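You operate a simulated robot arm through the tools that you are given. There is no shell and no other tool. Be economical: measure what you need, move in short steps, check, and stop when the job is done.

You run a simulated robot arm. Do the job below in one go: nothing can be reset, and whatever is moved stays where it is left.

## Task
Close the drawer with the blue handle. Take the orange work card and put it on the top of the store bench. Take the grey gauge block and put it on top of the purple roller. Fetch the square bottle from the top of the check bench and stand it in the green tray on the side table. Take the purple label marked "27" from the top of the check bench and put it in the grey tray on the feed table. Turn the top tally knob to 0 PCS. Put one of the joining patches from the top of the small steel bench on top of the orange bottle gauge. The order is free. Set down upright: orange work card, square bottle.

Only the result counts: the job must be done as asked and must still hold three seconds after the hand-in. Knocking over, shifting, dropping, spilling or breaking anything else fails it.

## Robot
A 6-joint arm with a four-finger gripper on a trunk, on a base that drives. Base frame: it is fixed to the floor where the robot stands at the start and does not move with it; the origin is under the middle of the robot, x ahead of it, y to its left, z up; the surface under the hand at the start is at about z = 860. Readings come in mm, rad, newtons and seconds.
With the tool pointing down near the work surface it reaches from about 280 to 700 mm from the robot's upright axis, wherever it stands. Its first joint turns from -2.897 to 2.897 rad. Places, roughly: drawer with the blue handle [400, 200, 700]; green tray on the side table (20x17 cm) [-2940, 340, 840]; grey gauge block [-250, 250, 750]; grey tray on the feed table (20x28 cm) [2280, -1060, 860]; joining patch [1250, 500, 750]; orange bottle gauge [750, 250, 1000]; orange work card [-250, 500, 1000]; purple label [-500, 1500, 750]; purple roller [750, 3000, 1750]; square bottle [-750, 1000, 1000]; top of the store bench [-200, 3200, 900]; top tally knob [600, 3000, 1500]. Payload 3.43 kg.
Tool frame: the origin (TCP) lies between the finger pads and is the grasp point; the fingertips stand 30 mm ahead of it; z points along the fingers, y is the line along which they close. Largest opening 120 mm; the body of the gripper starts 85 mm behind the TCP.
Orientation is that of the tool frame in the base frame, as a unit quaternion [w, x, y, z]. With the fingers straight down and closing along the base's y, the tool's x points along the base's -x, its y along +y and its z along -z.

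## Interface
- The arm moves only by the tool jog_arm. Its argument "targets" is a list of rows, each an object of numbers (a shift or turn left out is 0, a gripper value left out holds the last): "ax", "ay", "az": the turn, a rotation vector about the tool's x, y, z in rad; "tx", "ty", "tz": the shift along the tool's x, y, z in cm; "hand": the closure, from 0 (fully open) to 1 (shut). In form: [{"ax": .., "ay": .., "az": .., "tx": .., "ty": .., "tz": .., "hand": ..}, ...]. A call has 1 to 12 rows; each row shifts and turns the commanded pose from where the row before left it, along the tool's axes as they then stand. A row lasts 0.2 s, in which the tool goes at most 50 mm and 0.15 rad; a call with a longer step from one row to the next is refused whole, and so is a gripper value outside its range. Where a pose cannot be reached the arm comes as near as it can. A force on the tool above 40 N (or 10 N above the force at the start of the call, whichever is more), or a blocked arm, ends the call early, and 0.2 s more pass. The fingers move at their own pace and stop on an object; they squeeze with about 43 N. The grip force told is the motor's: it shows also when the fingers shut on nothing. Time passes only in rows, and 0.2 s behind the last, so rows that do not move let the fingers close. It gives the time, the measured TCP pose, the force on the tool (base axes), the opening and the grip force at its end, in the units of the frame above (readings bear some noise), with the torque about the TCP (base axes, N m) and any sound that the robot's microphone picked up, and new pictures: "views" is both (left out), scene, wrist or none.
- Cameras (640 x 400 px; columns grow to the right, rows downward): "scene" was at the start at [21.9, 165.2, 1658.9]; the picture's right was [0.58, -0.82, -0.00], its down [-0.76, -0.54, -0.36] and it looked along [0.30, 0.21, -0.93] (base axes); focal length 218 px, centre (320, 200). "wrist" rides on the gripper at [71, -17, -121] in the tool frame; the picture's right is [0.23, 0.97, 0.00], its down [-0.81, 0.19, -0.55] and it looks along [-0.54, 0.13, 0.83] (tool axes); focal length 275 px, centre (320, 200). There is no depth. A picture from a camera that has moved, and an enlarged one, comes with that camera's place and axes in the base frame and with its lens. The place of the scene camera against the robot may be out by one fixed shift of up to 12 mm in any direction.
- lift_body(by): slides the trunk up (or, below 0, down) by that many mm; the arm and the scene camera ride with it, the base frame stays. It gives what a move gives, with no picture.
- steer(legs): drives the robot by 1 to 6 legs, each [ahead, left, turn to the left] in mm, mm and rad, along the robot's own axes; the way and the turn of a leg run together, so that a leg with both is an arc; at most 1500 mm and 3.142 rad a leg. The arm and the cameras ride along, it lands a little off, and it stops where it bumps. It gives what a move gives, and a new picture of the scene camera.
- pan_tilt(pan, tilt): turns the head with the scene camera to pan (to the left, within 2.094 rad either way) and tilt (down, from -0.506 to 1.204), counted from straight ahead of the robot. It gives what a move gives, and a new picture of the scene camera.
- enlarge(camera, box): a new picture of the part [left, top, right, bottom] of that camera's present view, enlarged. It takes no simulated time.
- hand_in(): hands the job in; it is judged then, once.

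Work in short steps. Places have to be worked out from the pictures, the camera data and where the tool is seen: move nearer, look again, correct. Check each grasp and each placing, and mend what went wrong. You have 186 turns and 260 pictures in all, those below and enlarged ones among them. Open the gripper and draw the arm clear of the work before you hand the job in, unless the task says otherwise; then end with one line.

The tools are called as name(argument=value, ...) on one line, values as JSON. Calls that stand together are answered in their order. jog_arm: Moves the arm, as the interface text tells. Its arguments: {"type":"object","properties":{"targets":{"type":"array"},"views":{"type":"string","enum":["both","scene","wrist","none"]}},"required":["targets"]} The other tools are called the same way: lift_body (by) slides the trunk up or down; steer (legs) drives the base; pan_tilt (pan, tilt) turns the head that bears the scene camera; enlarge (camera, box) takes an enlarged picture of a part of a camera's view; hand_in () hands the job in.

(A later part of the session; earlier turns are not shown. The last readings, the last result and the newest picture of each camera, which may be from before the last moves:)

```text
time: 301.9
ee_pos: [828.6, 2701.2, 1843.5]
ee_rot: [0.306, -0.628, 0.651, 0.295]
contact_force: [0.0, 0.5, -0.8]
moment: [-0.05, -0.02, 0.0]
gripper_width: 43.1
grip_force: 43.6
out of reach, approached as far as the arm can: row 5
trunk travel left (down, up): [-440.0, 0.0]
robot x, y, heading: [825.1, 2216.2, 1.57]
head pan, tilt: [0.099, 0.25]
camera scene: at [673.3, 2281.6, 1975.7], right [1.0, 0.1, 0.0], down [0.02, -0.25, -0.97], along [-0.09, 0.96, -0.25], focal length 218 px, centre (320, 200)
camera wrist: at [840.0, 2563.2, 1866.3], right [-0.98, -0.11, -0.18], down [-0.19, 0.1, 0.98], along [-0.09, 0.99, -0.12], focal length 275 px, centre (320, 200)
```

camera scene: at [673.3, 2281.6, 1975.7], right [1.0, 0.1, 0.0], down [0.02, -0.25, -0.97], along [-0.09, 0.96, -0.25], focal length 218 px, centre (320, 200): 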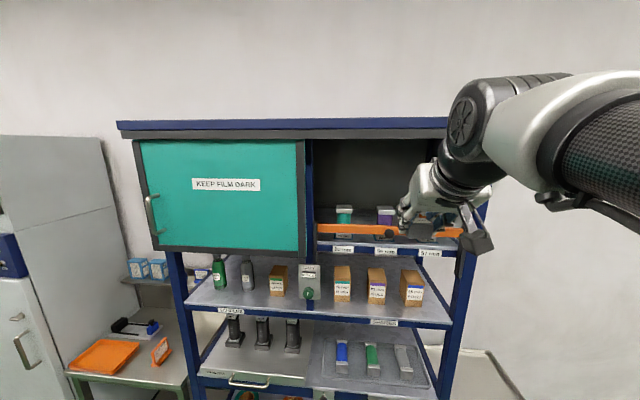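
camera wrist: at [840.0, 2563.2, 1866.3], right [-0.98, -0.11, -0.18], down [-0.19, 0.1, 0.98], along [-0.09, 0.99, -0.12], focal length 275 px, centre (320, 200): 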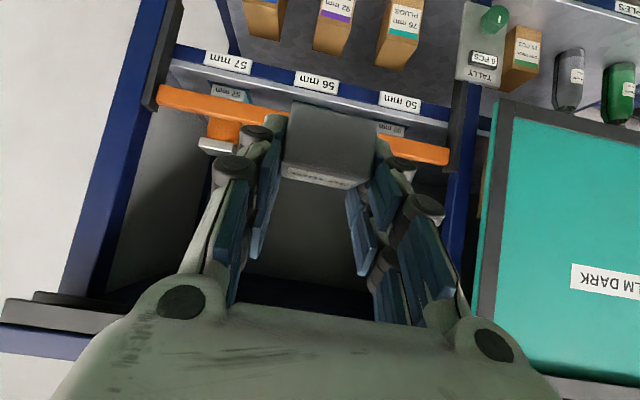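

Height reached. I zoom on the purple roller from here for a precise fix (block currently hides it in the wrist view).

enlarge(camera="scene", box=[320, 180, 480, 270])

```text
4.00 times, centred on (400, 225) of scene
camera zoom: at [673.3, 2281.6, 1975.7], right [1.0, 0.1, 0.0], down [0.02, -0.25, -0.97], along [-0.09, 0.96, -0.25], focal length 871 px, centre (0, 100)
```

zoom: 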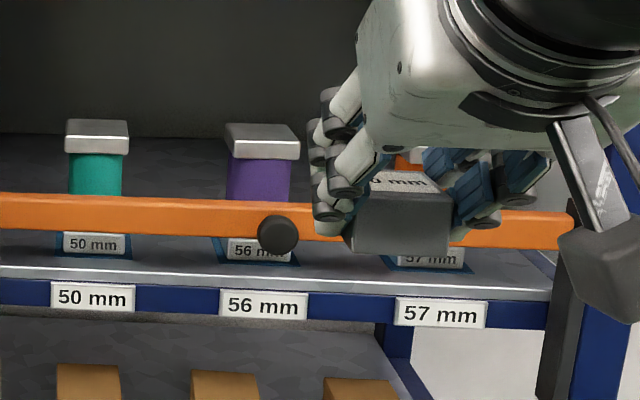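

I shift the hand 100 mm left so the wrist camera can see the purple flange past the block.

jog_arm(targets=[{"ty": 3.5}, {"ty": 3.5}, {"ty": 3}], views="wrist")

enlarge(camera="wrist", box=[120, 80, 320, 205])

```text
time: 302.7
ee_pos: [729.6, 2704.2, 1842.0]
ee_rot: [0.307, -0.629, 0.65, 0.296]
contact_force: [-1.0, 0.8, -0.5]
moment: [-0.03, -0.02, -0.01]
gripper_width: 43.0
grip_force: 43.0
trunk travel left (down, up): [-440.0, 0.0]
robot x, y, heading: [827.0, 2215.7, 1.565]
head pan, tilt: [0.099, 0.25]
camera wrist: at [739.5, 2565.2, 1865.0], right [-0.98, -0.11, -0.18], down [-0.19, 0.1, 0.98], along [-0.09, 0.99, -0.12], focal length 275 px, centre (320, 200)
```

wrist: 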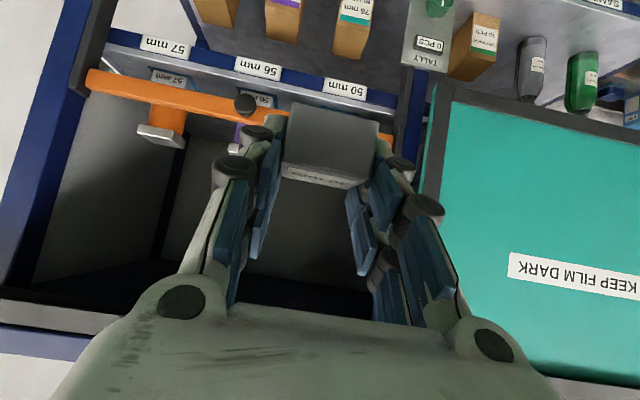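

```text
3.20 times, centred on (220, 142) of wrist
camera zoom: at [739.5, 2565.2, 1865.0], right [-0.98, -0.11, -0.18], down [-0.19, 0.1, 0.98], along [-0.09, 0.99, -0.12], focal length 881 px, centre (640, 384)
```

zoom: 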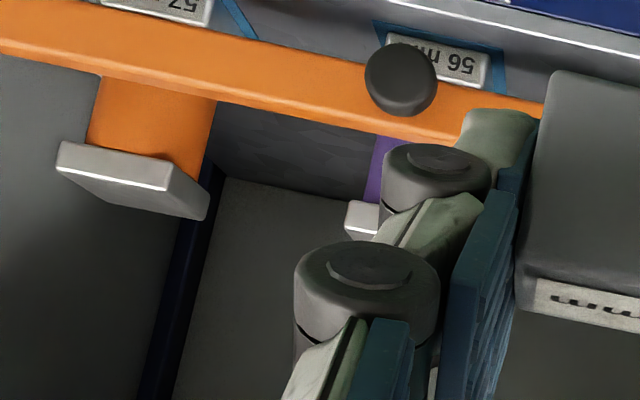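

I return to x≈836, drive the base 200 mm ahead (block passes well above the bar), then lower slightly for a side-by-side comparison in the scene view.

jog_arm(targets=[{"ty": -3.6}, {"ty": -3.6}, {"ty": -3.5}], views="none")

steer(legs=[[190, 0, 0]])

enlarge(camera="scene", box=[320, 160, 500, 280])

```text
time: 303.5
ee_pos: [838.9, 2695.9, 1840.4]
ee_rot: [0.307, -0.628, 0.651, 0.296]
contact_force: [-0.2, -0.1, -0.6]
moment: [0.05, 0.03, 0.03]
gripper_width: 43.4
grip_force: 42.9
trunk travel left (down, up): [-440.0, 0.0]
robot x, y, heading: [825.1, 2213.9, 1.571]
head pan, tilt: [0.099, 0.25]
```

```text
time: 305.1
ee_pos: [839.1, 2887.0, 1839.7]
ee_rot: [0.307, -0.628, 0.651, 0.296]
contact_force: [-0.9, -0.3, -0.4]
moment: [-0.01, 0.01, -0.01]
gripper_width: 43.1
grip_force: 42.9
trunk travel left (down, up): [-440.0, 0.0]
robot x, y, heading: [826.8, 2405.7, 1.566]
head pan, tilt: [0.099, 0.25]
camera scene: at [674.4, 2471.1, 1975.8], right [1.0, 0.09, 0.0], down [0.02, -0.25, -0.97], along [-0.09, 0.96, -0.25], focal length 218 px, centre (320, 200)
```

scene: 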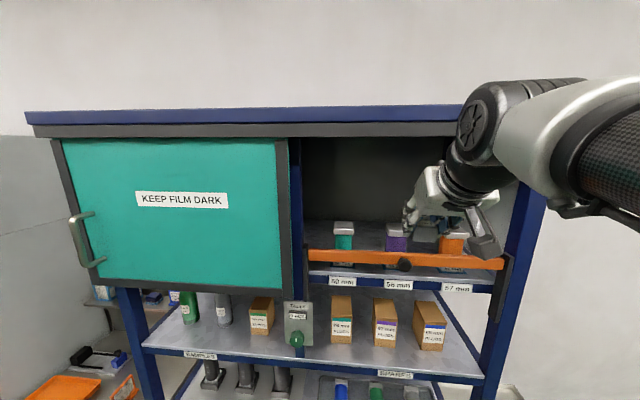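

```text
3.33 times, centred on (410, 220) of scene
camera zoom: at [674.4, 2471.1, 1975.8], right [1.0, 0.09, 0.0], down [0.02, -0.25, -0.97], along [-0.09, 0.96, -0.25], focal length 726 px, centre (20, 133)
```

zoom: 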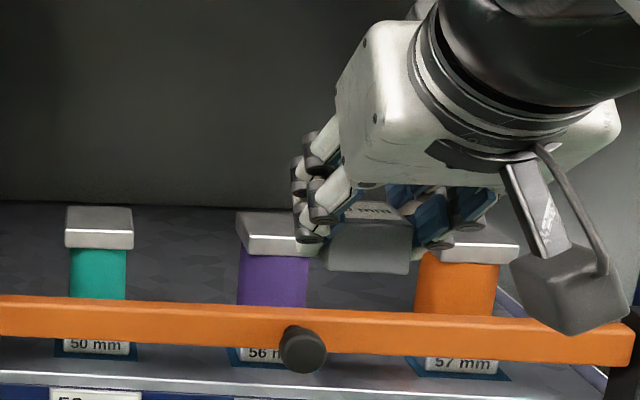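

Estimated true flange: front edge y≈3018, centre (832,3045), top ≈1762. I move in 100 mm and lower 20 mm, then compare.

jog_arm(targets=[{"tx": -1.63, "ty": 0.7, "tz": 2.98}, {"tx": -1.63, "tz": 2.98}, {"tx": -1.63, "tz": 2.98}], views="both")

enlarge(camera="scene", box=[320, 160, 500, 280])

```text
time: 305.9
ee_pos: [836.1, 2989.8, 1818.9]
ee_rot: [0.306, -0.628, 0.652, 0.295]
contact_force: [1.1, 1.5, -0.4]
moment: [-0.01, 0.01, 0.01]
gripper_width: 43.0
grip_force: 42.5
trunk travel left (down, up): [-440.0, 0.0]
robot x, y, heading: [824.6, 2405.3, 1.568]
head pan, tilt: [0.099, 0.25]
camera scene: at [674.2, 2473.8, 1975.6], right [1.0, 0.09, 0.0], down [0.02, -0.25, -0.97], along [-0.09, 0.96, -0.25], focal length 218 px, centre (320, 200)
camera wrist: at [846.0, 2851.7, 1841.5], right [-0.98, -0.11, -0.18], down [-0.19, 0.1, 0.98], along [-0.09, 0.99, -0.12], focal length 275 px, centre (320, 200)
```

scene: 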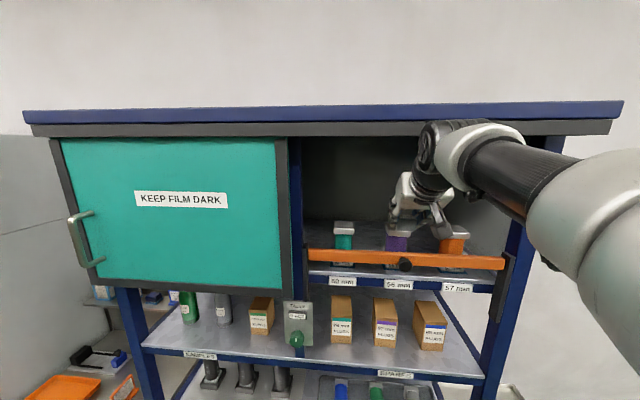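
wrist: 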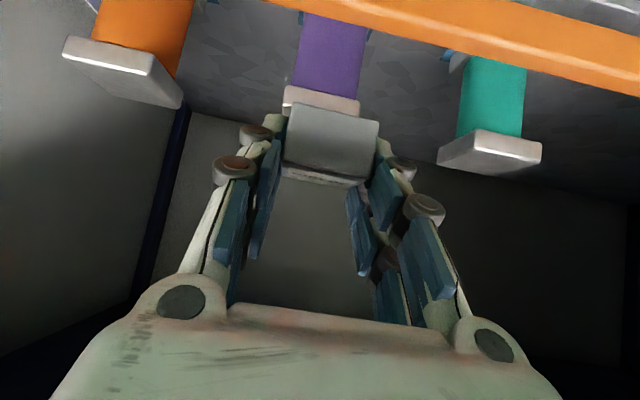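

```text
3.33 times, centred on (410, 220) of scene
camera zoom: at [674.2, 2473.8, 1975.6], right [1.0, 0.09, 0.0], down [0.02, -0.25, -0.97], along [-0.09, 0.96, -0.25], focal length 726 px, centre (20, 133)
```

zoom: 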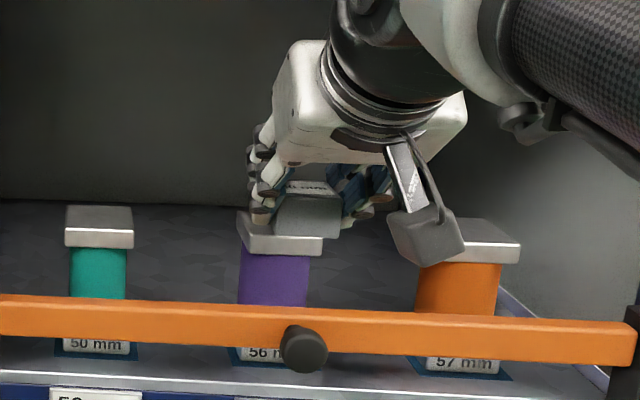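

The wrist view shows the flange just ahead, nearly centred. I advance 52 mm at the same height and look again.

jog_arm(targets=[{"tx": -1.67, "ty": -0.2, "tz": 1.99}, {"tx": -1.67, "tz": 1.99}], views="wrist")

enlarge(camera="scene", box=[350, 190, 470, 270])

```text
time: 306.4
ee_pos: [840.3, 3042.0, 1819.9]
ee_rot: [0.307, -0.628, 0.652, 0.295]
contact_force: [-0.3, -0.6, -1.0]
moment: [-0.02, 0.02, -0.01]
gripper_width: 43.3
grip_force: 43.3
trunk travel left (down, up): [-440.0, 0.0]
robot x, y, heading: [822.1, 2401.4, 1.568]
head pan, tilt: [0.099, 0.25]
camera wrist: at [851.2, 2903.4, 1843.0], right [-0.98, -0.11, -0.18], down [-0.19, 0.1, 0.98], along [-0.09, 0.99, -0.12], focal length 275 px, centre (320, 200)
```

wrist: 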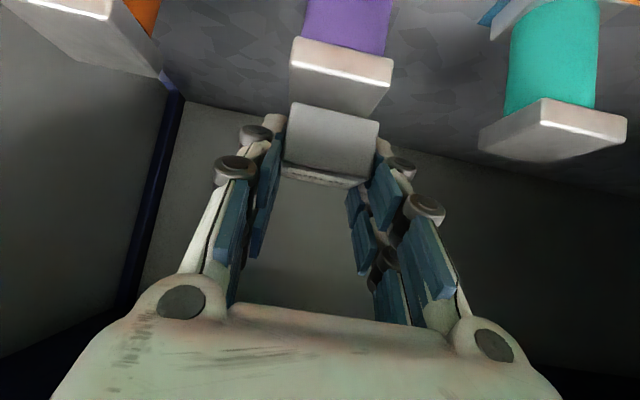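

```text
5.00 times, centred on (410, 230) of scene
camera zoom: at [674.2, 2473.4, 1975.6], right [1.0, 0.09, 0.0], down [0.02, -0.25, -0.97], along [-0.09, 0.96, -0.25], focal length 1089 px, centre (-130, 50)
```

zoom: 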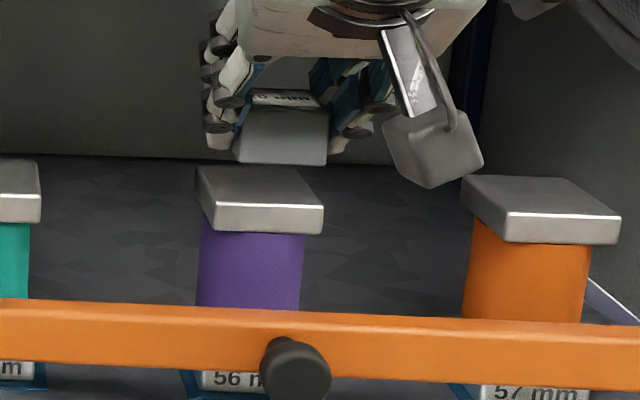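

Comparing widths, the flange is ~58 mm wide, top ≈1750, front edge y≈3052, centre ≈(841,3082). I advance 28 mm more and check.

jog_arm(targets=[{"tx": -1.8, "tz": 2.15}, {"tx": 0.77, "tz": 0.64}], views="wrist")

enlarge(camera="scene", box=[350, 190, 470, 270])

```text
time: 307.1
ee_pos: [840.2, 3064.6, 1814.1]
ee_rot: [0.308, -0.627, 0.651, 0.297]
contact_force: [0.5, -2.0, 0.7]
moment: [0.0, -0.02, 0.0]
gripper_width: 43.2
grip_force: 43.2
trunk travel left (down, up): [-440.0, 0.0]
robot x, y, heading: [827.2, 2406.0, 1.564]
head pan, tilt: [0.099, 0.25]
camera wrist: at [851.1, 2926.6, 1836.6], right [-0.98, -0.11, -0.18], down [-0.19, 0.09, 0.98], along [-0.09, 0.99, -0.11], focal length 275 px, centre (320, 200)
```

wrist: 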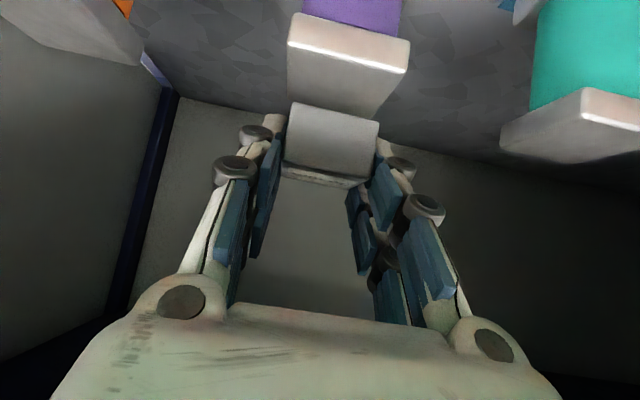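

```text
5.00 times, centred on (410, 230) of scene
camera zoom: at [674.3, 2467.9, 1975.9], right [1.0, 0.09, 0.0], down [0.02, -0.24, -0.97], along [-0.09, 0.97, -0.25], focal length 1089 px, centre (-130, 50)
```

zoom: 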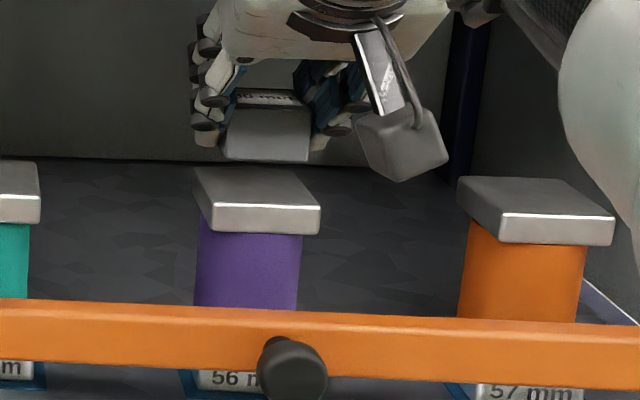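

Flange resolved: x 809–868, y 3049–3107, top ≈1752; the block is centred over it. I lower in 4 mm steps until contact.

jog_arm(targets=[{"tx": -0.2, "tz": 0.25}, {"tx": 0.46, "tz": 0.386}, {"tx": 0.46, "tz": 0.386}, {"tx": 0.306, "tz": 0.257}, {"tx": 0.23, "tz": 0.193}, {"tx": 0.23, "tz": 0.193}, {"tx": 0.23, "tz": 0.193}, {"tx": 0.23, "tz": 0.193}], views="wrist")

```text
time: 308.9
ee_pos: [840.0, 3068.2, 1794.3]
ee_rot: [0.314, -0.624, 0.649, 0.302]
contact_force: [2.2, 6.5, 35.4]
moment: [0.25, -0.29, -0.01]
gripper_width: 43.2
grip_force: 43.3
trunk travel left (down, up): [-440.0, 0.0]
robot x, y, heading: [826.7, 2408.5, 1.565]
head pan, tilt: [0.099, 0.25]
camera wrist: at [851.2, 2930.2, 1812.8], right [-0.98, -0.11, -0.18], down [-0.19, 0.08, 0.98], along [-0.09, 0.99, -0.09], focal length 275 px, centre (320, 200)
```

wrist: 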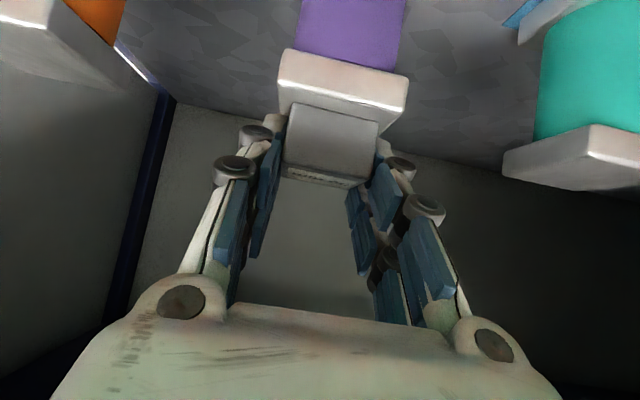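

Contact (35 N). I relax 4 mm of push, then open the fingers.

jog_arm(targets=[{"tx": -0.35, "tz": -0.3}, {"tx": 0}], views="none")

```text
time: 309.4
ee_pos: [841.5, 3068.6, 1793.1]
ee_rot: [0.311, -0.625, 0.65, 0.3]
contact_force: [1.5, 4.6, 27.3]
moment: [0.6, -0.1, -0.05]
gripper_width: 42.8
grip_force: 42.5
trunk travel left (down, up): [-440.0, 0.0]
robot x, y, heading: [826.2, 2404.7, 1.567]
head pan, tilt: [0.099, 0.25]
```

Still 27 N; relaxing a bit more before release.

jog_arm(targets=[{"tx": -0.27, "tz": -0.22}, {"tx": 0}], views="none")

jog_arm(targets=[{"hand": 0.55}, {"hand": 0.55}, {"hand": 0.55}], views="wrist")

enlarge(camera="scene", box=[350, 190, 470, 270])

```text
time: 310.1
ee_pos: [840.3, 3069.5, 1793.1]
ee_rot: [0.309, -0.626, 0.651, 0.298]
contact_force: [0.7, 0.6, 19.8]
moment: [0.62, 0.07, 0.01]
gripper_width: 43.2
grip_force: 43.0
trunk travel left (down, up): [-440.0, 0.0]
robot x, y, heading: [826.4, 2402.4, 1.565]
head pan, tilt: [0.099, 0.25]
```

```text
time: 310.9
ee_pos: [841.1, 3069.1, 1792.0]
ee_rot: [0.308, -0.627, 0.651, 0.296]
contact_force: [-0.3, 2.5, 16.7]
moment: [0.19, 0.02, 0.02]
gripper_width: 54.2
grip_force: 4.5
trunk travel left (down, up): [-440.0, 0.0]
robot x, y, heading: [826.9, 2403.5, 1.565]
head pan, tilt: [0.099, 0.25]
camera wrist: at [851.2, 2931.7, 1814.5], right [-0.98, -0.11, -0.18], down [-0.19, 0.09, 0.98], along [-0.09, 0.99, -0.11], focal length 275 px, centre (320, 200)
```

wrist: 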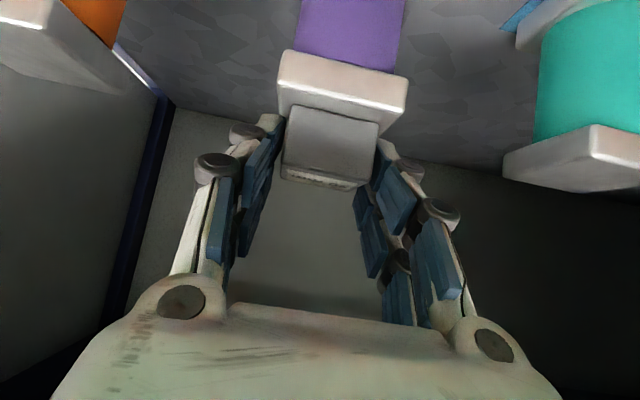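

```text
5.00 times, centred on (410, 230) of scene
camera zoom: at [674.2, 2469.8, 1975.8], right [1.0, 0.09, 0.0], down [0.02, -0.25, -0.97], along [-0.09, 0.96, -0.25], focal length 1089 px, centre (-130, 50)
```

zoom: 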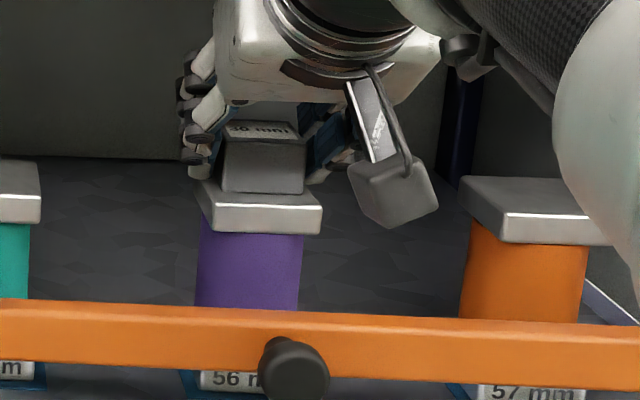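

Block sits squarely on the flange. I lift slightly and retreat along the tool axis.

jog_arm(targets=[{"tx": -0.4, "tz": -0.33}, {"tx": -0.4, "tz": -0.33}, {"tz": -2}, {"tz": -4}, {"tz": -4}], views="wrist")

enlarge(camera="scene", box=[350, 190, 470, 270])

```text
time: 312.1
ee_pos: [839.5, 2990.9, 1866.1]
ee_rot: [0.308, -0.627, 0.652, 0.296]
contact_force: [0.1, -0.8, 0.7]
moment: [0.04, 0.0, 0.04]
gripper_width: 54.1
grip_force: 0.1
trunk travel left (down, up): [-440.0, 0.0]
robot x, y, heading: [826.7, 2398.7, 1.562]
head pan, tilt: [0.099, 0.25]
camera wrist: at [850.4, 2852.7, 1888.4], right [-0.98, -0.11, -0.18], down [-0.19, 0.1, 0.98], along [-0.09, 0.99, -0.11], focal length 275 px, centre (320, 200)
```

wrist: 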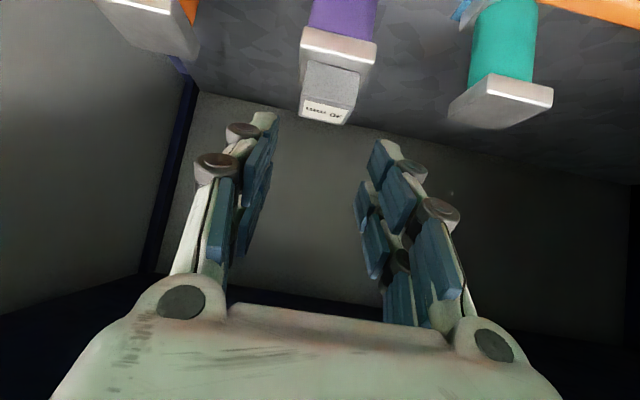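

```text
5.00 times, centred on (410, 230) of scene
camera zoom: at [674.3, 2468.5, 1975.9], right [1.0, 0.09, 0.0], down [0.02, -0.24, -0.97], along [-0.09, 0.97, -0.25], focal length 1089 px, centre (-130, 50)
```

zoom: 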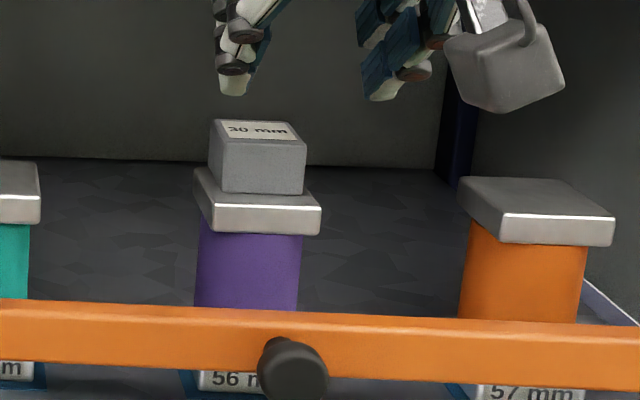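

Gauge block placed. I back out, lower the arm and turn the tool down.

steer(legs=[[-330, 0, 0]])

jog_arm(targets=[{"ay": 0.145}, {"ay": 0.145}, {"ay": 0.145}, {"ay": 0.145}, {"ay": 0.145}, {"ay": 0.148}, {"tz": 4.5}, {"tz": 4.5}, {"tz": 4.5}, {"tz": 4.5}, {"tx": 4.5, "tz": 1}, {"tx": 4.5, "tz": 1}], views="none")

lift_body(by=-240)

pan_tilt(pan=-1.4, tilt=0.4)

```text
time: 314.2
ee_pos: [840.9, 2671.9, 1864.2]
ee_rot: [0.309, -0.625, 0.654, 0.295]
contact_force: [-0.5, 0.3, -0.4]
moment: [0.02, -0.02, -0.02]
gripper_width: 53.8
grip_force: 0.0
trunk travel left (down, up): [-440.0, 0.0]
robot x, y, heading: [826.9, 2080.6, 1.564]
head pan, tilt: [0.099, 0.25]
camera scene: at [672.2, 2148.8, 1975.7], right [1.0, 0.09, 0.0], down [0.02, -0.25, -0.97], along [-0.09, 0.96, -0.25], focal length 218 px, centre (320, 200)
```

scene: 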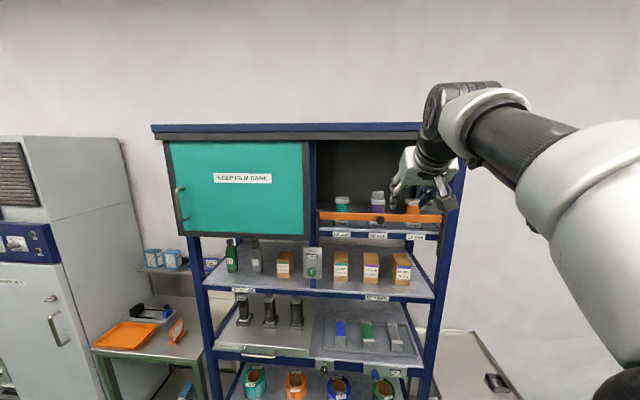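

```text
time: 316.8
ee_pos: [834.3, 2498.7, 1556.7]
ee_rot: [0.004, -0.691, 0.723, 0.003]
contact_force: [-0.1, -0.7, -0.3]
moment: [0.08, 0.0, 0.0]
gripper_width: 53.8
grip_force: 0.0
out of reach, approached as far as the arm can: row 3, 4, 5, 6
trunk travel left (down, up): [-440.0, 0.0]
robot x, y, heading: [824.1, 2080.7, 1.559]
head pan, tilt: [0.099, 0.25]
```

```text
time: 319.3
ee_pos: [835.3, 2500.8, 1316.5]
ee_rot: [0.002, -0.691, 0.723, 0.001]
contact_force: [0.6, 0.2, 0.4]
moment: [0.02, -0.05, 0.0]
gripper_width: 54.0
grip_force: 0.0
trunk travel left (down, up): [-200.0, 240.0]
robot x, y, heading: [825.7, 2083.2, 1.559]
head pan, tilt: [0.099, 0.25]
```

```text
time: 320.9
ee_pos: [835.6, 2500.8, 1316.4]
ee_rot: [0.002, -0.692, 0.722, 0.002]
contact_force: [-0.7, -0.8, 0.1]
moment: [-0.02, 0.01, -0.03]
gripper_width: 54.1
grip_force: 0.0
trunk travel left (down, up): [-200.0, 240.0]
robot x, y, heading: [823.3, 2083.4, 1.565]
head pan, tilt: [-1.4, 0.4]
camera scene: at [771.9, 2070.4, 1721.8], right [0.16, -0.99, 0.0], down [-0.38, -0.06, -0.92], along [0.91, 0.15, -0.39], focal length 218 px, centre (320, 200)
```

scene: 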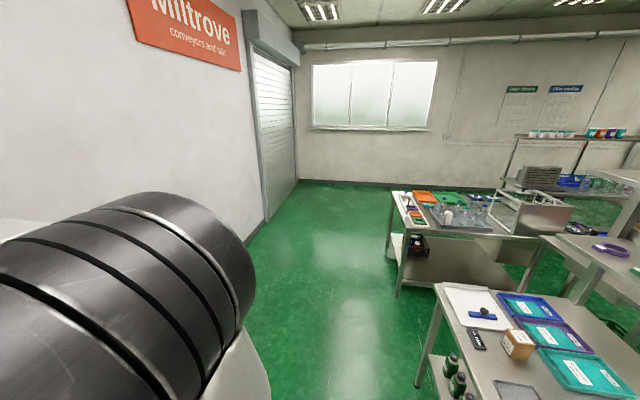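

The west route is known to be free, so I'll use it for the final trip. Now I turn south and slide over to the purple label near (-406,1479) on the check bench.

steer(legs=[[0, 0, 3.14], [0, -1225, 0], [190, 0, 0]])

pan_tilt(pan=0.1, tilt=0.95)

enlarge(camera="scene", box=[200, 120, 440, 270])

```text
time: 335.5
ee_pos: [-409.3, 1493.3, 1314.5]
ee_rot: [0.003, 0.725, 0.689, -0.003]
contact_force: [0.4, -0.3, -0.1]
moment: [0.04, 0.04, -0.01]
gripper_width: 54.0
grip_force: 0.0
trunk travel left (down, up): [-200.0, 240.0]
robot x, y, heading: [-396.0, 1915.3, -1.588]
head pan, tilt: [-1.4, 0.4]
camera scene: at [-349.8, 1908.8, 1721.8], right [-0.15, 0.99, 0.0], down [0.38, 0.06, -0.92], along [-0.91, -0.14, -0.39], focal length 218 px, centre (320, 200)
```

scene: 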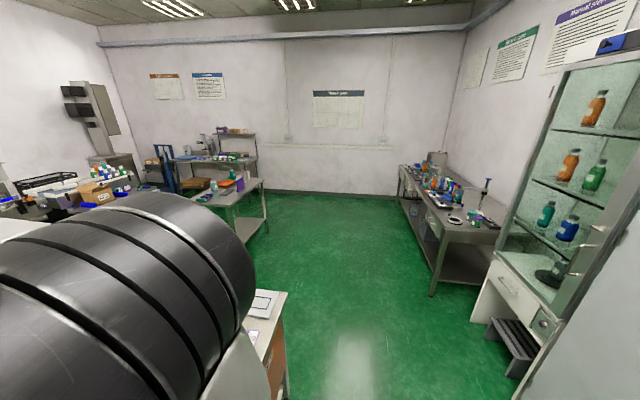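

```text
time: 337.1
ee_pos: [-408.9, 1493.7, 1316.1]
ee_rot: [0.002, 0.725, 0.689, -0.002]
contact_force: [0.2, 0.6, -0.6]
moment: [0.0, -0.02, -0.01]
gripper_width: 54.0
grip_force: 0.1
trunk travel left (down, up): [-200.0, 240.0]
robot x, y, heading: [-393.8, 1915.3, -1.588]
head pan, tilt: [0.099, 0.949]
camera scene: at [-252.4, 1851.8, 1675.1], right [-1.0, -0.08, 0.0], down [-0.07, 0.81, -0.58], along [0.05, -0.58, -0.81], focal length 218 px, centre (320, 200)
```

scene: 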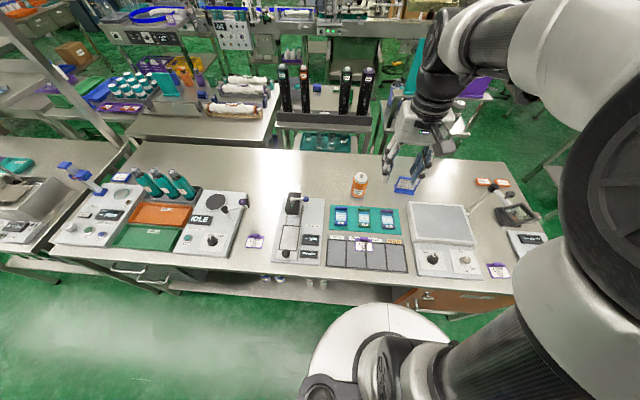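

```text
2.67 times, centred on (320, 195) of scene
camera zoom: at [-252.4, 1851.8, 1675.1], right [-1.0, -0.08, 0.0], down [-0.07, 0.81, -0.58], along [0.05, -0.58, -0.81], focal length 581 px, centre (320, 213)
```

zoom: 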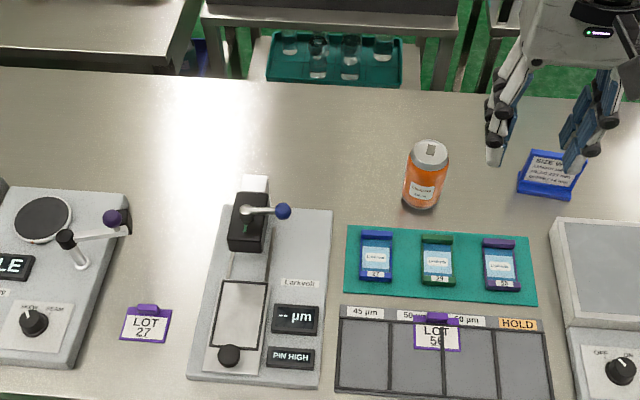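

I zoom closely on the labels to read their numbers before choosing.

enlarge(camera="scene", box=[330, 195, 430, 260])

enlarge(camera="scene", box=[230, 220, 290, 260])

enlarge(camera="scene", box=[460, 240, 540, 300])

```text
6.15 times, centred on (380, 228) of scene
camera zoom: at [-252.4, 1851.8, 1675.1], right [-1.0, -0.08, 0.0], down [-0.07, 0.81, -0.58], along [0.05, -0.58, -0.81], focal length 1340 px, centre (-49, 31)
```

zoom: 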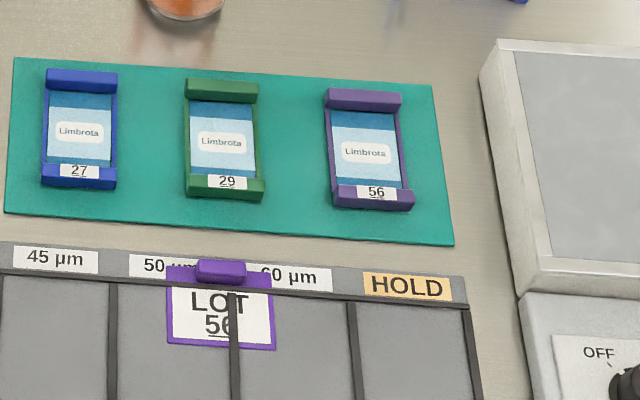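

```text
10.00 times, centred on (260, 240) of scene
camera zoom: at [-252.4, 1851.8, 1675.1], right [-1.0, -0.08, 0.0], down [-0.07, 0.81, -0.58], along [0.05, -0.58, -0.81], focal length 2178 px, centre (920, -200)
```

zoom: 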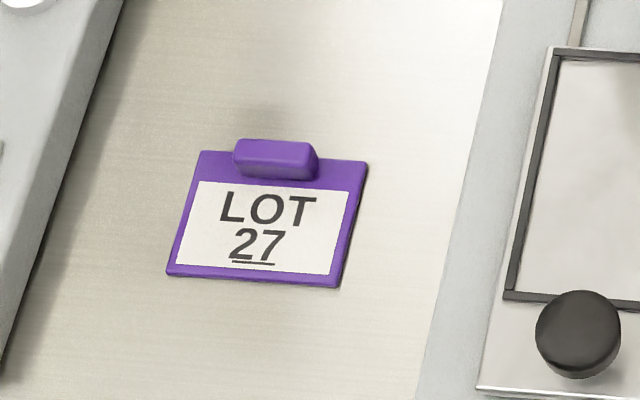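

```text
6.67 times, centred on (500, 270) of scene
camera zoom: at [-252.4, 1851.8, 1675.1], right [-1.0, -0.08, 0.0], down [-0.07, 0.81, -0.58], along [0.05, -0.58, -0.81], focal length 1452 px, centre (-880, -267)
```

zoom: 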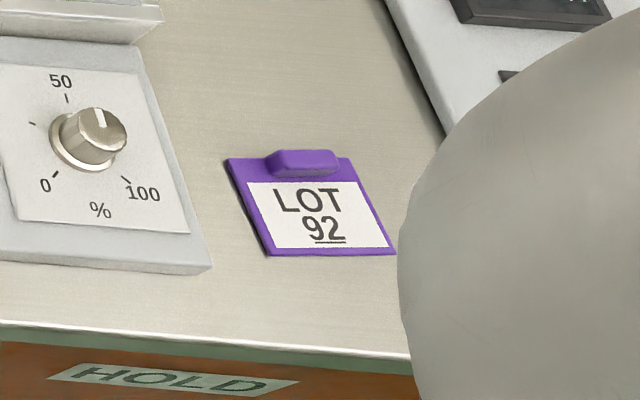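

"LOT 27" is the label at about (50,1480), clearly legible. I slide over to it and look with the wrist camera.

steer(legs=[[0, 460, 0.017]])

jog_arm(targets=[{"tz": 4.5}, {"tz": 4.5}, {"tz": 4.5}], views="wrist")

```text
time: 339.9
ee_pos: [71.8, 1490.3, 1316.3]
ee_rot: [0.003, 0.716, 0.698, -0.003]
contact_force: [0.1, -0.5, 0.2]
moment: [0.0, 0.03, -0.04]
gripper_width: 54.0
grip_force: 0.2
trunk travel left (down, up): [-200.0, 240.0]
robot x, y, heading: [74.7, 1910.4, -1.566]
head pan, tilt: [0.099, 0.949]
camera scene: at [219.1, 1853.0, 1675.0], right [-0.99, -0.11, 0.0], down [-0.09, 0.81, -0.58], along [0.06, -0.58, -0.81], focal length 218 px, centre (320, 200)
```

scene: 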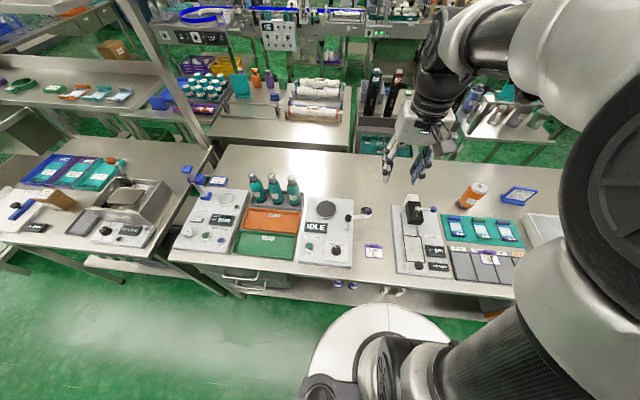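

```text
time: 340.8
ee_pos: [69.0, 1488.2, 1178.5]
ee_rot: [0.002, 0.717, 0.698, -0.003]
contact_force: [0.4, 0.0, -0.2]
moment: [0.02, -0.01, 0.0]
gripper_width: 53.9
grip_force: 0.0
trunk travel left (down, up): [-200.0, 240.0]
robot x, y, heading: [72.9, 1909.7, -1.566]
head pan, tilt: [0.099, 0.949]
camera wrist: at [53.4, 1561.9, 1301.2], right [0.98, 0.2, 0.0], down [0.17, -0.81, 0.56], along [0.11, -0.55, -0.83], focal length 275 px, centre (320, 200)
```

wrist: 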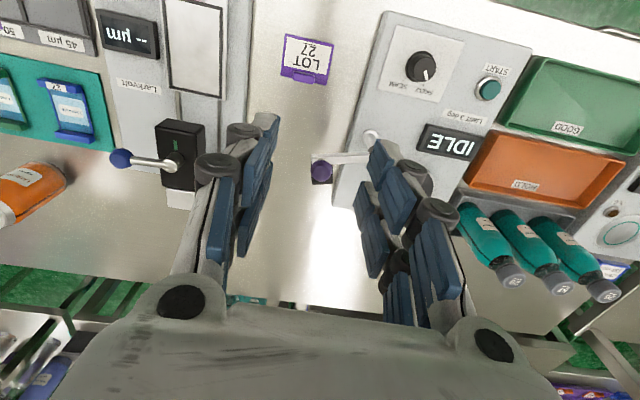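

Label tab at ≈(41,1485). I centre the fingers on it, with ~52 mm opening, and lower to z≈930 to check.

jog_arm(targets=[{"ty": -2.8, "tx": -0.3}, {"tz": 4.5}, {"tz": 4.5}, {"tz": 4.5}, {"tz": 4.5}, {"tz": 4.5}, {"tz": 2.3}], views="wrist")

enlarge(camera="wrist", box=[220, 60, 420, 185])

```text
time: 342.4
ee_pos: [42.9, 1487.4, 933.9]
ee_rot: [0.003, 0.716, 0.698, -0.002]
contact_force: [-0.3, 0.0, -0.7]
moment: [-0.01, 0.01, -0.02]
gripper_width: 53.8
grip_force: 0.1
trunk travel left (down, up): [-200.0, 240.0]
robot x, y, heading: [68.8, 1912.0, -1.562]
head pan, tilt: [0.099, 0.949]
camera wrist: at [27.0, 1560.6, 1055.4], right [0.98, 0.2, 0.0], down [0.17, -0.81, 0.56], along [0.11, -0.55, -0.83], focal length 275 px, centre (320, 200)
```

wrist: 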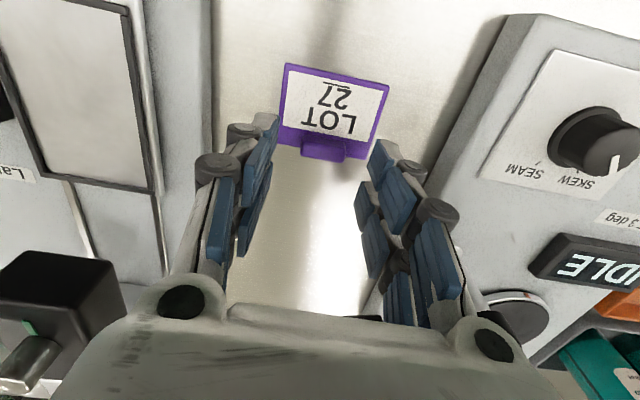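

```text
3.20 times, centred on (320, 122) of wrist
camera zoom: at [27.0, 1560.6, 1055.4], right [0.98, 0.2, 0.0], down [0.17, -0.81, 0.56], along [0.11, -0.55, -0.83], focal length 881 px, centre (320, 448)
```

zoom: 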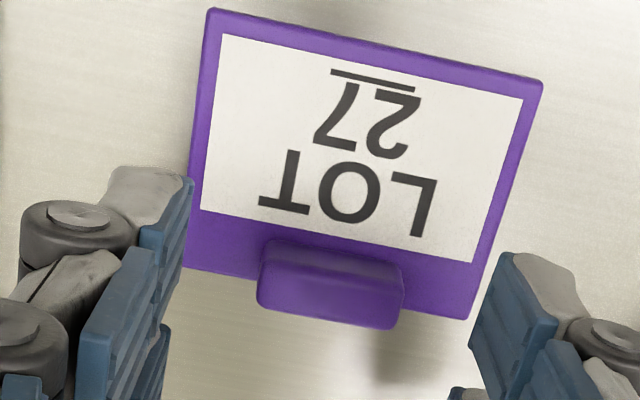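

Tab is centred within a few mm. I adjust and lower to z≈903 in small steps.

jog_arm(targets=[{"tx": -0.4, "ty": 0.2, "tz": 1}, {"tz": 1}, {"tz": 0.6}, {"tz": 0.3}, {"tz": 0.3}, {"tz": 0.3}], views="wrist")

enlarge(camera="wrist", box=[220, 80, 420, 205])

```text
time: 343.8
ee_pos: [45.4, 1482.3, 898.3]
ee_rot: [0.003, 0.716, 0.698, -0.003]
contact_force: [-0.2, -0.8, -0.1]
moment: [0.0, -0.03, 0.02]
gripper_width: 54.0
grip_force: 0.1
trunk travel left (down, up): [-200.0, 240.0]
robot x, y, heading: [72.1, 1909.8, -1.565]
head pan, tilt: [0.099, 0.949]
camera wrist: at [29.7, 1555.2, 1020.0], right [0.98, 0.21, 0.0], down [0.17, -0.81, 0.56], along [0.11, -0.55, -0.83], focal length 275 px, centre (320, 200)
```

wrist: 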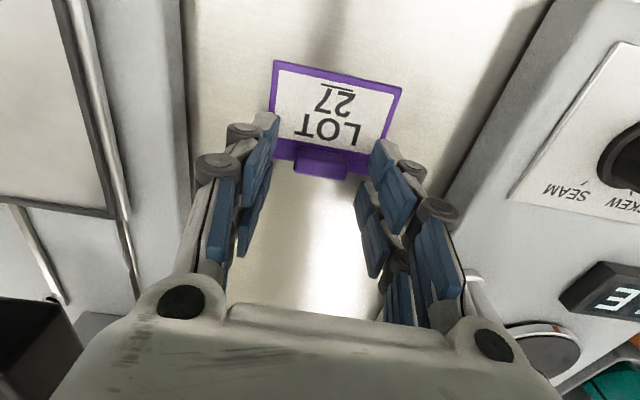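

```text
3.20 times, centred on (320, 142) of wrist
camera zoom: at [29.7, 1555.2, 1020.0], right [0.98, 0.21, 0.0], down [0.17, -0.81, 0.56], along [0.11, -0.55, -0.83], focal length 881 px, centre (320, 384)
```

zoom: 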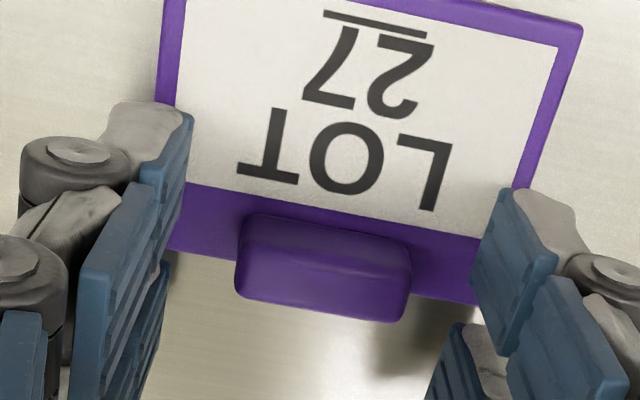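

No contact yet and tab is right at tip level. I lower 2 mm and close.

jog_arm(targets=[{"tz": 0.2}, {"hand": 1}, {"hand": 1}, {"hand": 1}, {"hand": 1}], views="wrist")

```text
time: 344.9
ee_pos: [45.2, 1482.2, 896.0]
ee_rot: [0.002, 0.716, 0.698, -0.002]
contact_force: [0.0, -0.3, 0.7]
moment: [-0.01, 0.02, 0.01]
gripper_width: 30.4
grip_force: 42.7
trunk travel left (down, up): [-200.0, 240.0]
robot x, y, heading: [77.4, 1913.0, -1.564]
head pan, tilt: [0.099, 0.949]
camera wrist: at [29.6, 1555.6, 1018.0], right [0.98, 0.21, 0.0], down [0.17, -0.81, 0.56], along [0.11, -0.55, -0.83], focal length 275 px, centre (320, 200)
```

wrist: 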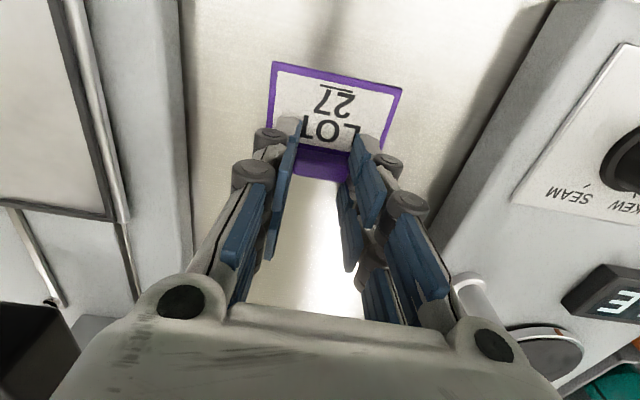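

Gripped at 30.4 mm. I lift slowly and verify.

jog_arm(targets=[{"tz": -0.5}, {"tz": -2}, {"tz": -4.5}, {"tz": -4.5}, {"tz": -4.5}, {"tz": -4.5}, {"tz": -4.5}, {"tx": 2}], views="wrist")

```text
time: 346.8
ee_pos: [44.5, 1502.0, 1146.4]
ee_rot: [0.002, 0.717, 0.697, -0.003]
contact_force: [0.1, 0.7, 0.4]
moment: [-0.06, 0.01, 0.02]
gripper_width: 30.5
grip_force: 42.6
trunk travel left (down, up): [-200.0, 240.0]
robot x, y, heading: [76.9, 1912.4, -1.569]
head pan, tilt: [0.099, 0.949]
camera wrist: at [29.1, 1576.3, 1268.1], right [0.98, 0.2, 0.0], down [0.17, -0.81, 0.56], along [0.11, -0.55, -0.83], focal length 275 px, centre (320, 200)
```

wrist: 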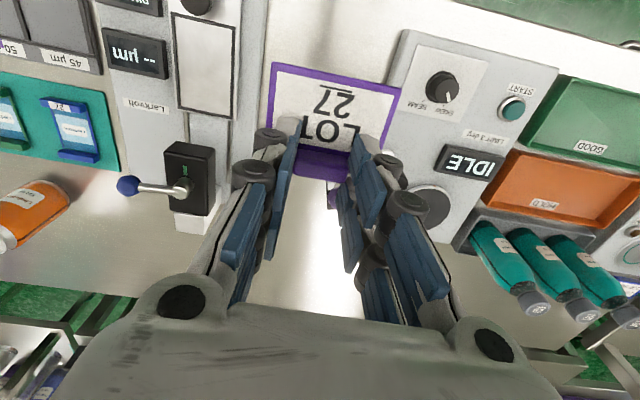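

Label held. I take the known west route: back off, slide west to x≈-1640.

steer(legs=[[-220, 0, 0], [0, -1400, 0], [0, -320, 0]])

```text
time: 356.8
ee_pos: [-1683.5, 1713.0, 1145.8]
ee_rot: [0.002, 0.718, 0.696, -0.002]
contact_force: [-0.2, -0.4, 0.2]
moment: [-0.03, -0.02, -0.01]
gripper_width: 30.1
grip_force: 42.9
trunk travel left (down, up): [-200.0, 240.0]
robot x, y, heading: [-1650.8, 2121.8, -1.569]
head pan, tilt: [0.099, 0.949]
camera scene: at [-1507.7, 2062.5, 1675.2], right [-0.99, -0.1, 0.0], down [-0.08, 0.81, -0.58], along [0.06, -0.58, -0.81], focal length 218 px, centre (320, 200)
```

scene: 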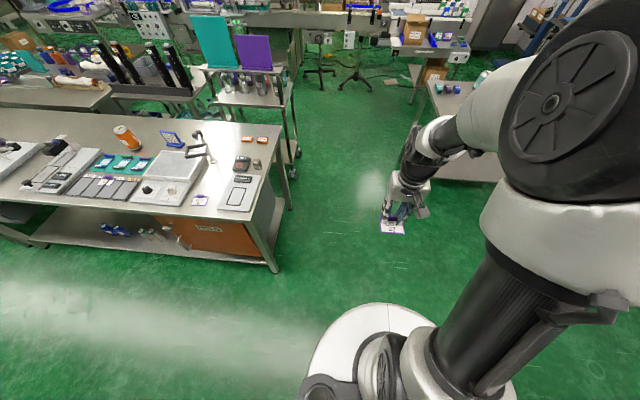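

Corridor clear. I go south, turn east and drive along the lane toward the feed table.

steer(legs=[[1450, 0, 0], [900, 0, 0], [0, 0, 1.569]])

steer(legs=[[1450, 0, 0], [1450, 0, 0]])

pan_tilt(pan=-0.7, tilt=0.6)

```text
time: 372.3
ee_pos: [-1231.7, -305.4, 1146.3]
ee_rot: [0.003, 0.031, 1.0, 0.0]
contact_force: [0.3, 0.7, 0.0]
moment: [0.0, -0.05, 0.02]
gripper_width: 30.0
grip_force: 42.7
trunk travel left (down, up): [-200.0, 240.0]
robot x, y, heading: [-1637.1, -263.8, -0.029]
head pan, tilt: [0.099, 0.949]
camera scene: at [-1587.2, -121.2, 1675.1], right [0.07, -1.0, 0.0], down [-0.81, -0.06, -0.58], along [0.58, 0.04, -0.81], focal length 218 px, centre (320, 200)
```

scene: 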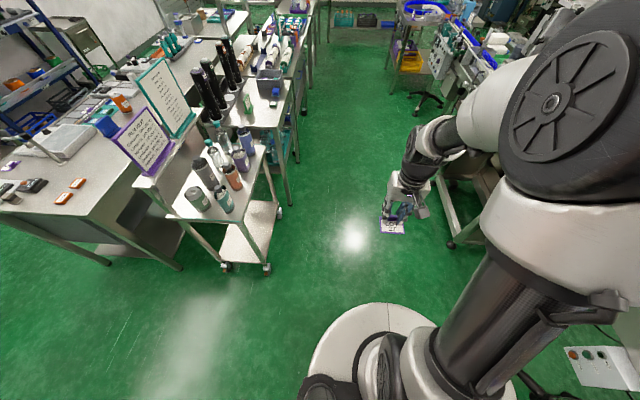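

```text
time: 386.2
ee_pos: [1650.3, -364.6, 1146.4]
ee_rot: [0.003, 0.015, 1.0, 0.001]
contact_force: [0.1, 0.8, -0.1]
moment: [-0.01, 0.0, 0.03]
gripper_width: 30.3
grip_force: 43.2
trunk travel left (down, up): [-200.0, 240.0]
robot x, y, heading: [1241.2, -336.0, 0.005]
head pan, tilt: [0.099, 0.949]
camera scene: at [1289.1, -193.2, 1675.1], right [0.1, -0.99, 0.0], down [-0.81, -0.08, -0.58], along [0.58, 0.06, -0.81], focal length 218 px, centre (320, 200)
```

scene: 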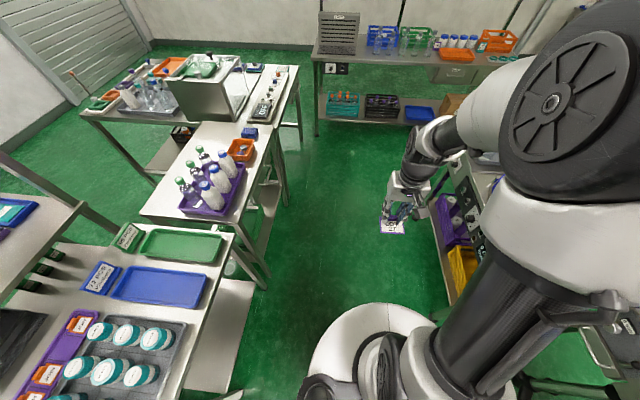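

```text
time: 387.3
ee_pos: [1649.0, -365.8, 1145.6]
ee_rot: [0.004, 0.015, 1.0, 0.0]
contact_force: [0.2, 0.2, 0.0]
moment: [0.0, -0.04, -0.01]
gripper_width: 30.2
grip_force: 43.4
trunk travel left (down, up): [-200.0, 240.0]
robot x, y, heading: [1241.4, -333.7, 0.003]
head pan, tilt: [-0.7, 0.6]
camera scene: at [1284.3, -257.3, 1703.5], right [-0.64, -0.77, 0.0], down [-0.43, 0.36, -0.82], along [0.63, -0.53, -0.57], focal length 218 px, centre (320, 200)
```

scene: 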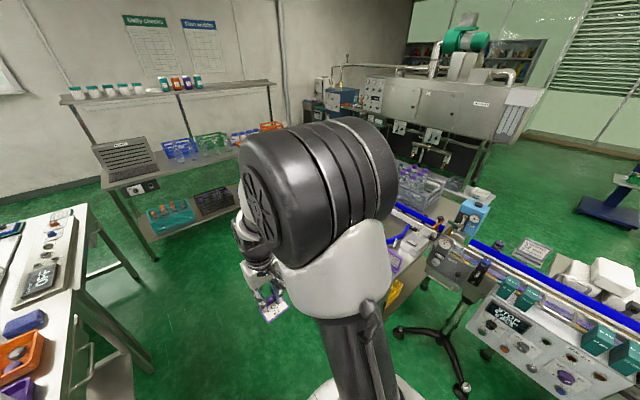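

I continue east to x≈2260, then turn south to face the feed table.

steer(legs=[[1020, 20, 0], [0, 0, -1.571]])

pan_tilt(pan=0.1, tilt=0.8)

```text
time: 396.4
ee_pos: [2172.4, -727.0, 1146.1]
ee_rot: [0.002, 0.739, 0.673, -0.002]
contact_force: [-0.1, 0.2, 0.1]
moment: [0.01, -0.01, -0.01]
gripper_width: 28.8
grip_force: 43.1
trunk travel left (down, up): [-200.0, 240.0]
robot x, y, heading: [2231.3, -324.3, -1.633]
head pan, tilt: [-0.7, 0.6]
camera scene: at [2306.1, -381.2, 1703.5], right [-0.72, 0.69, 0.0], down [0.39, 0.41, -0.83], along [-0.57, -0.6, -0.56], focal length 218 px, centre (320, 200)
```

scene: 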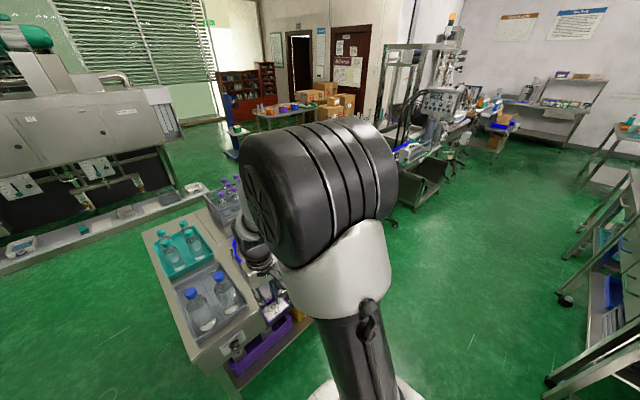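

```text
time: 397.5
ee_pos: [2173.1, -728.1, 1144.5]
ee_rot: [0.002, 0.739, 0.673, -0.003]
contact_force: [0.4, -0.9, 1.0]
moment: [-0.02, 0.0, -0.02]
gripper_width: 28.6
grip_force: 43.0
trunk travel left (down, up): [-200.0, 240.0]
robot x, y, heading: [2228.8, -318.0, -1.629]
head pan, tilt: [0.099, 0.799]
camera scene: at [2370.1, -397.8, 1686.7], right [-1.0, -0.04, 0.0], down [-0.03, 0.72, -0.7], along [0.03, -0.7, -0.72], focal length 218 px, centre (320, 200)
```

scene: 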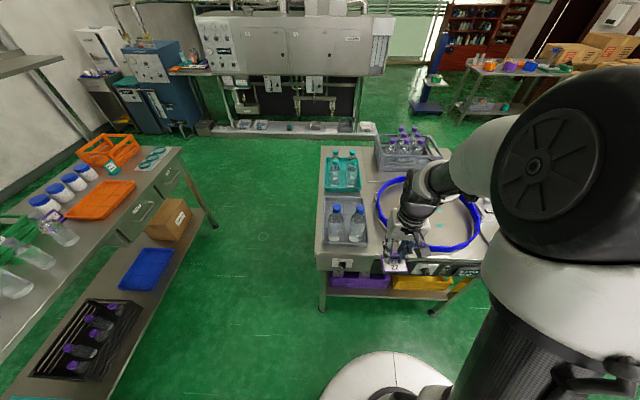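

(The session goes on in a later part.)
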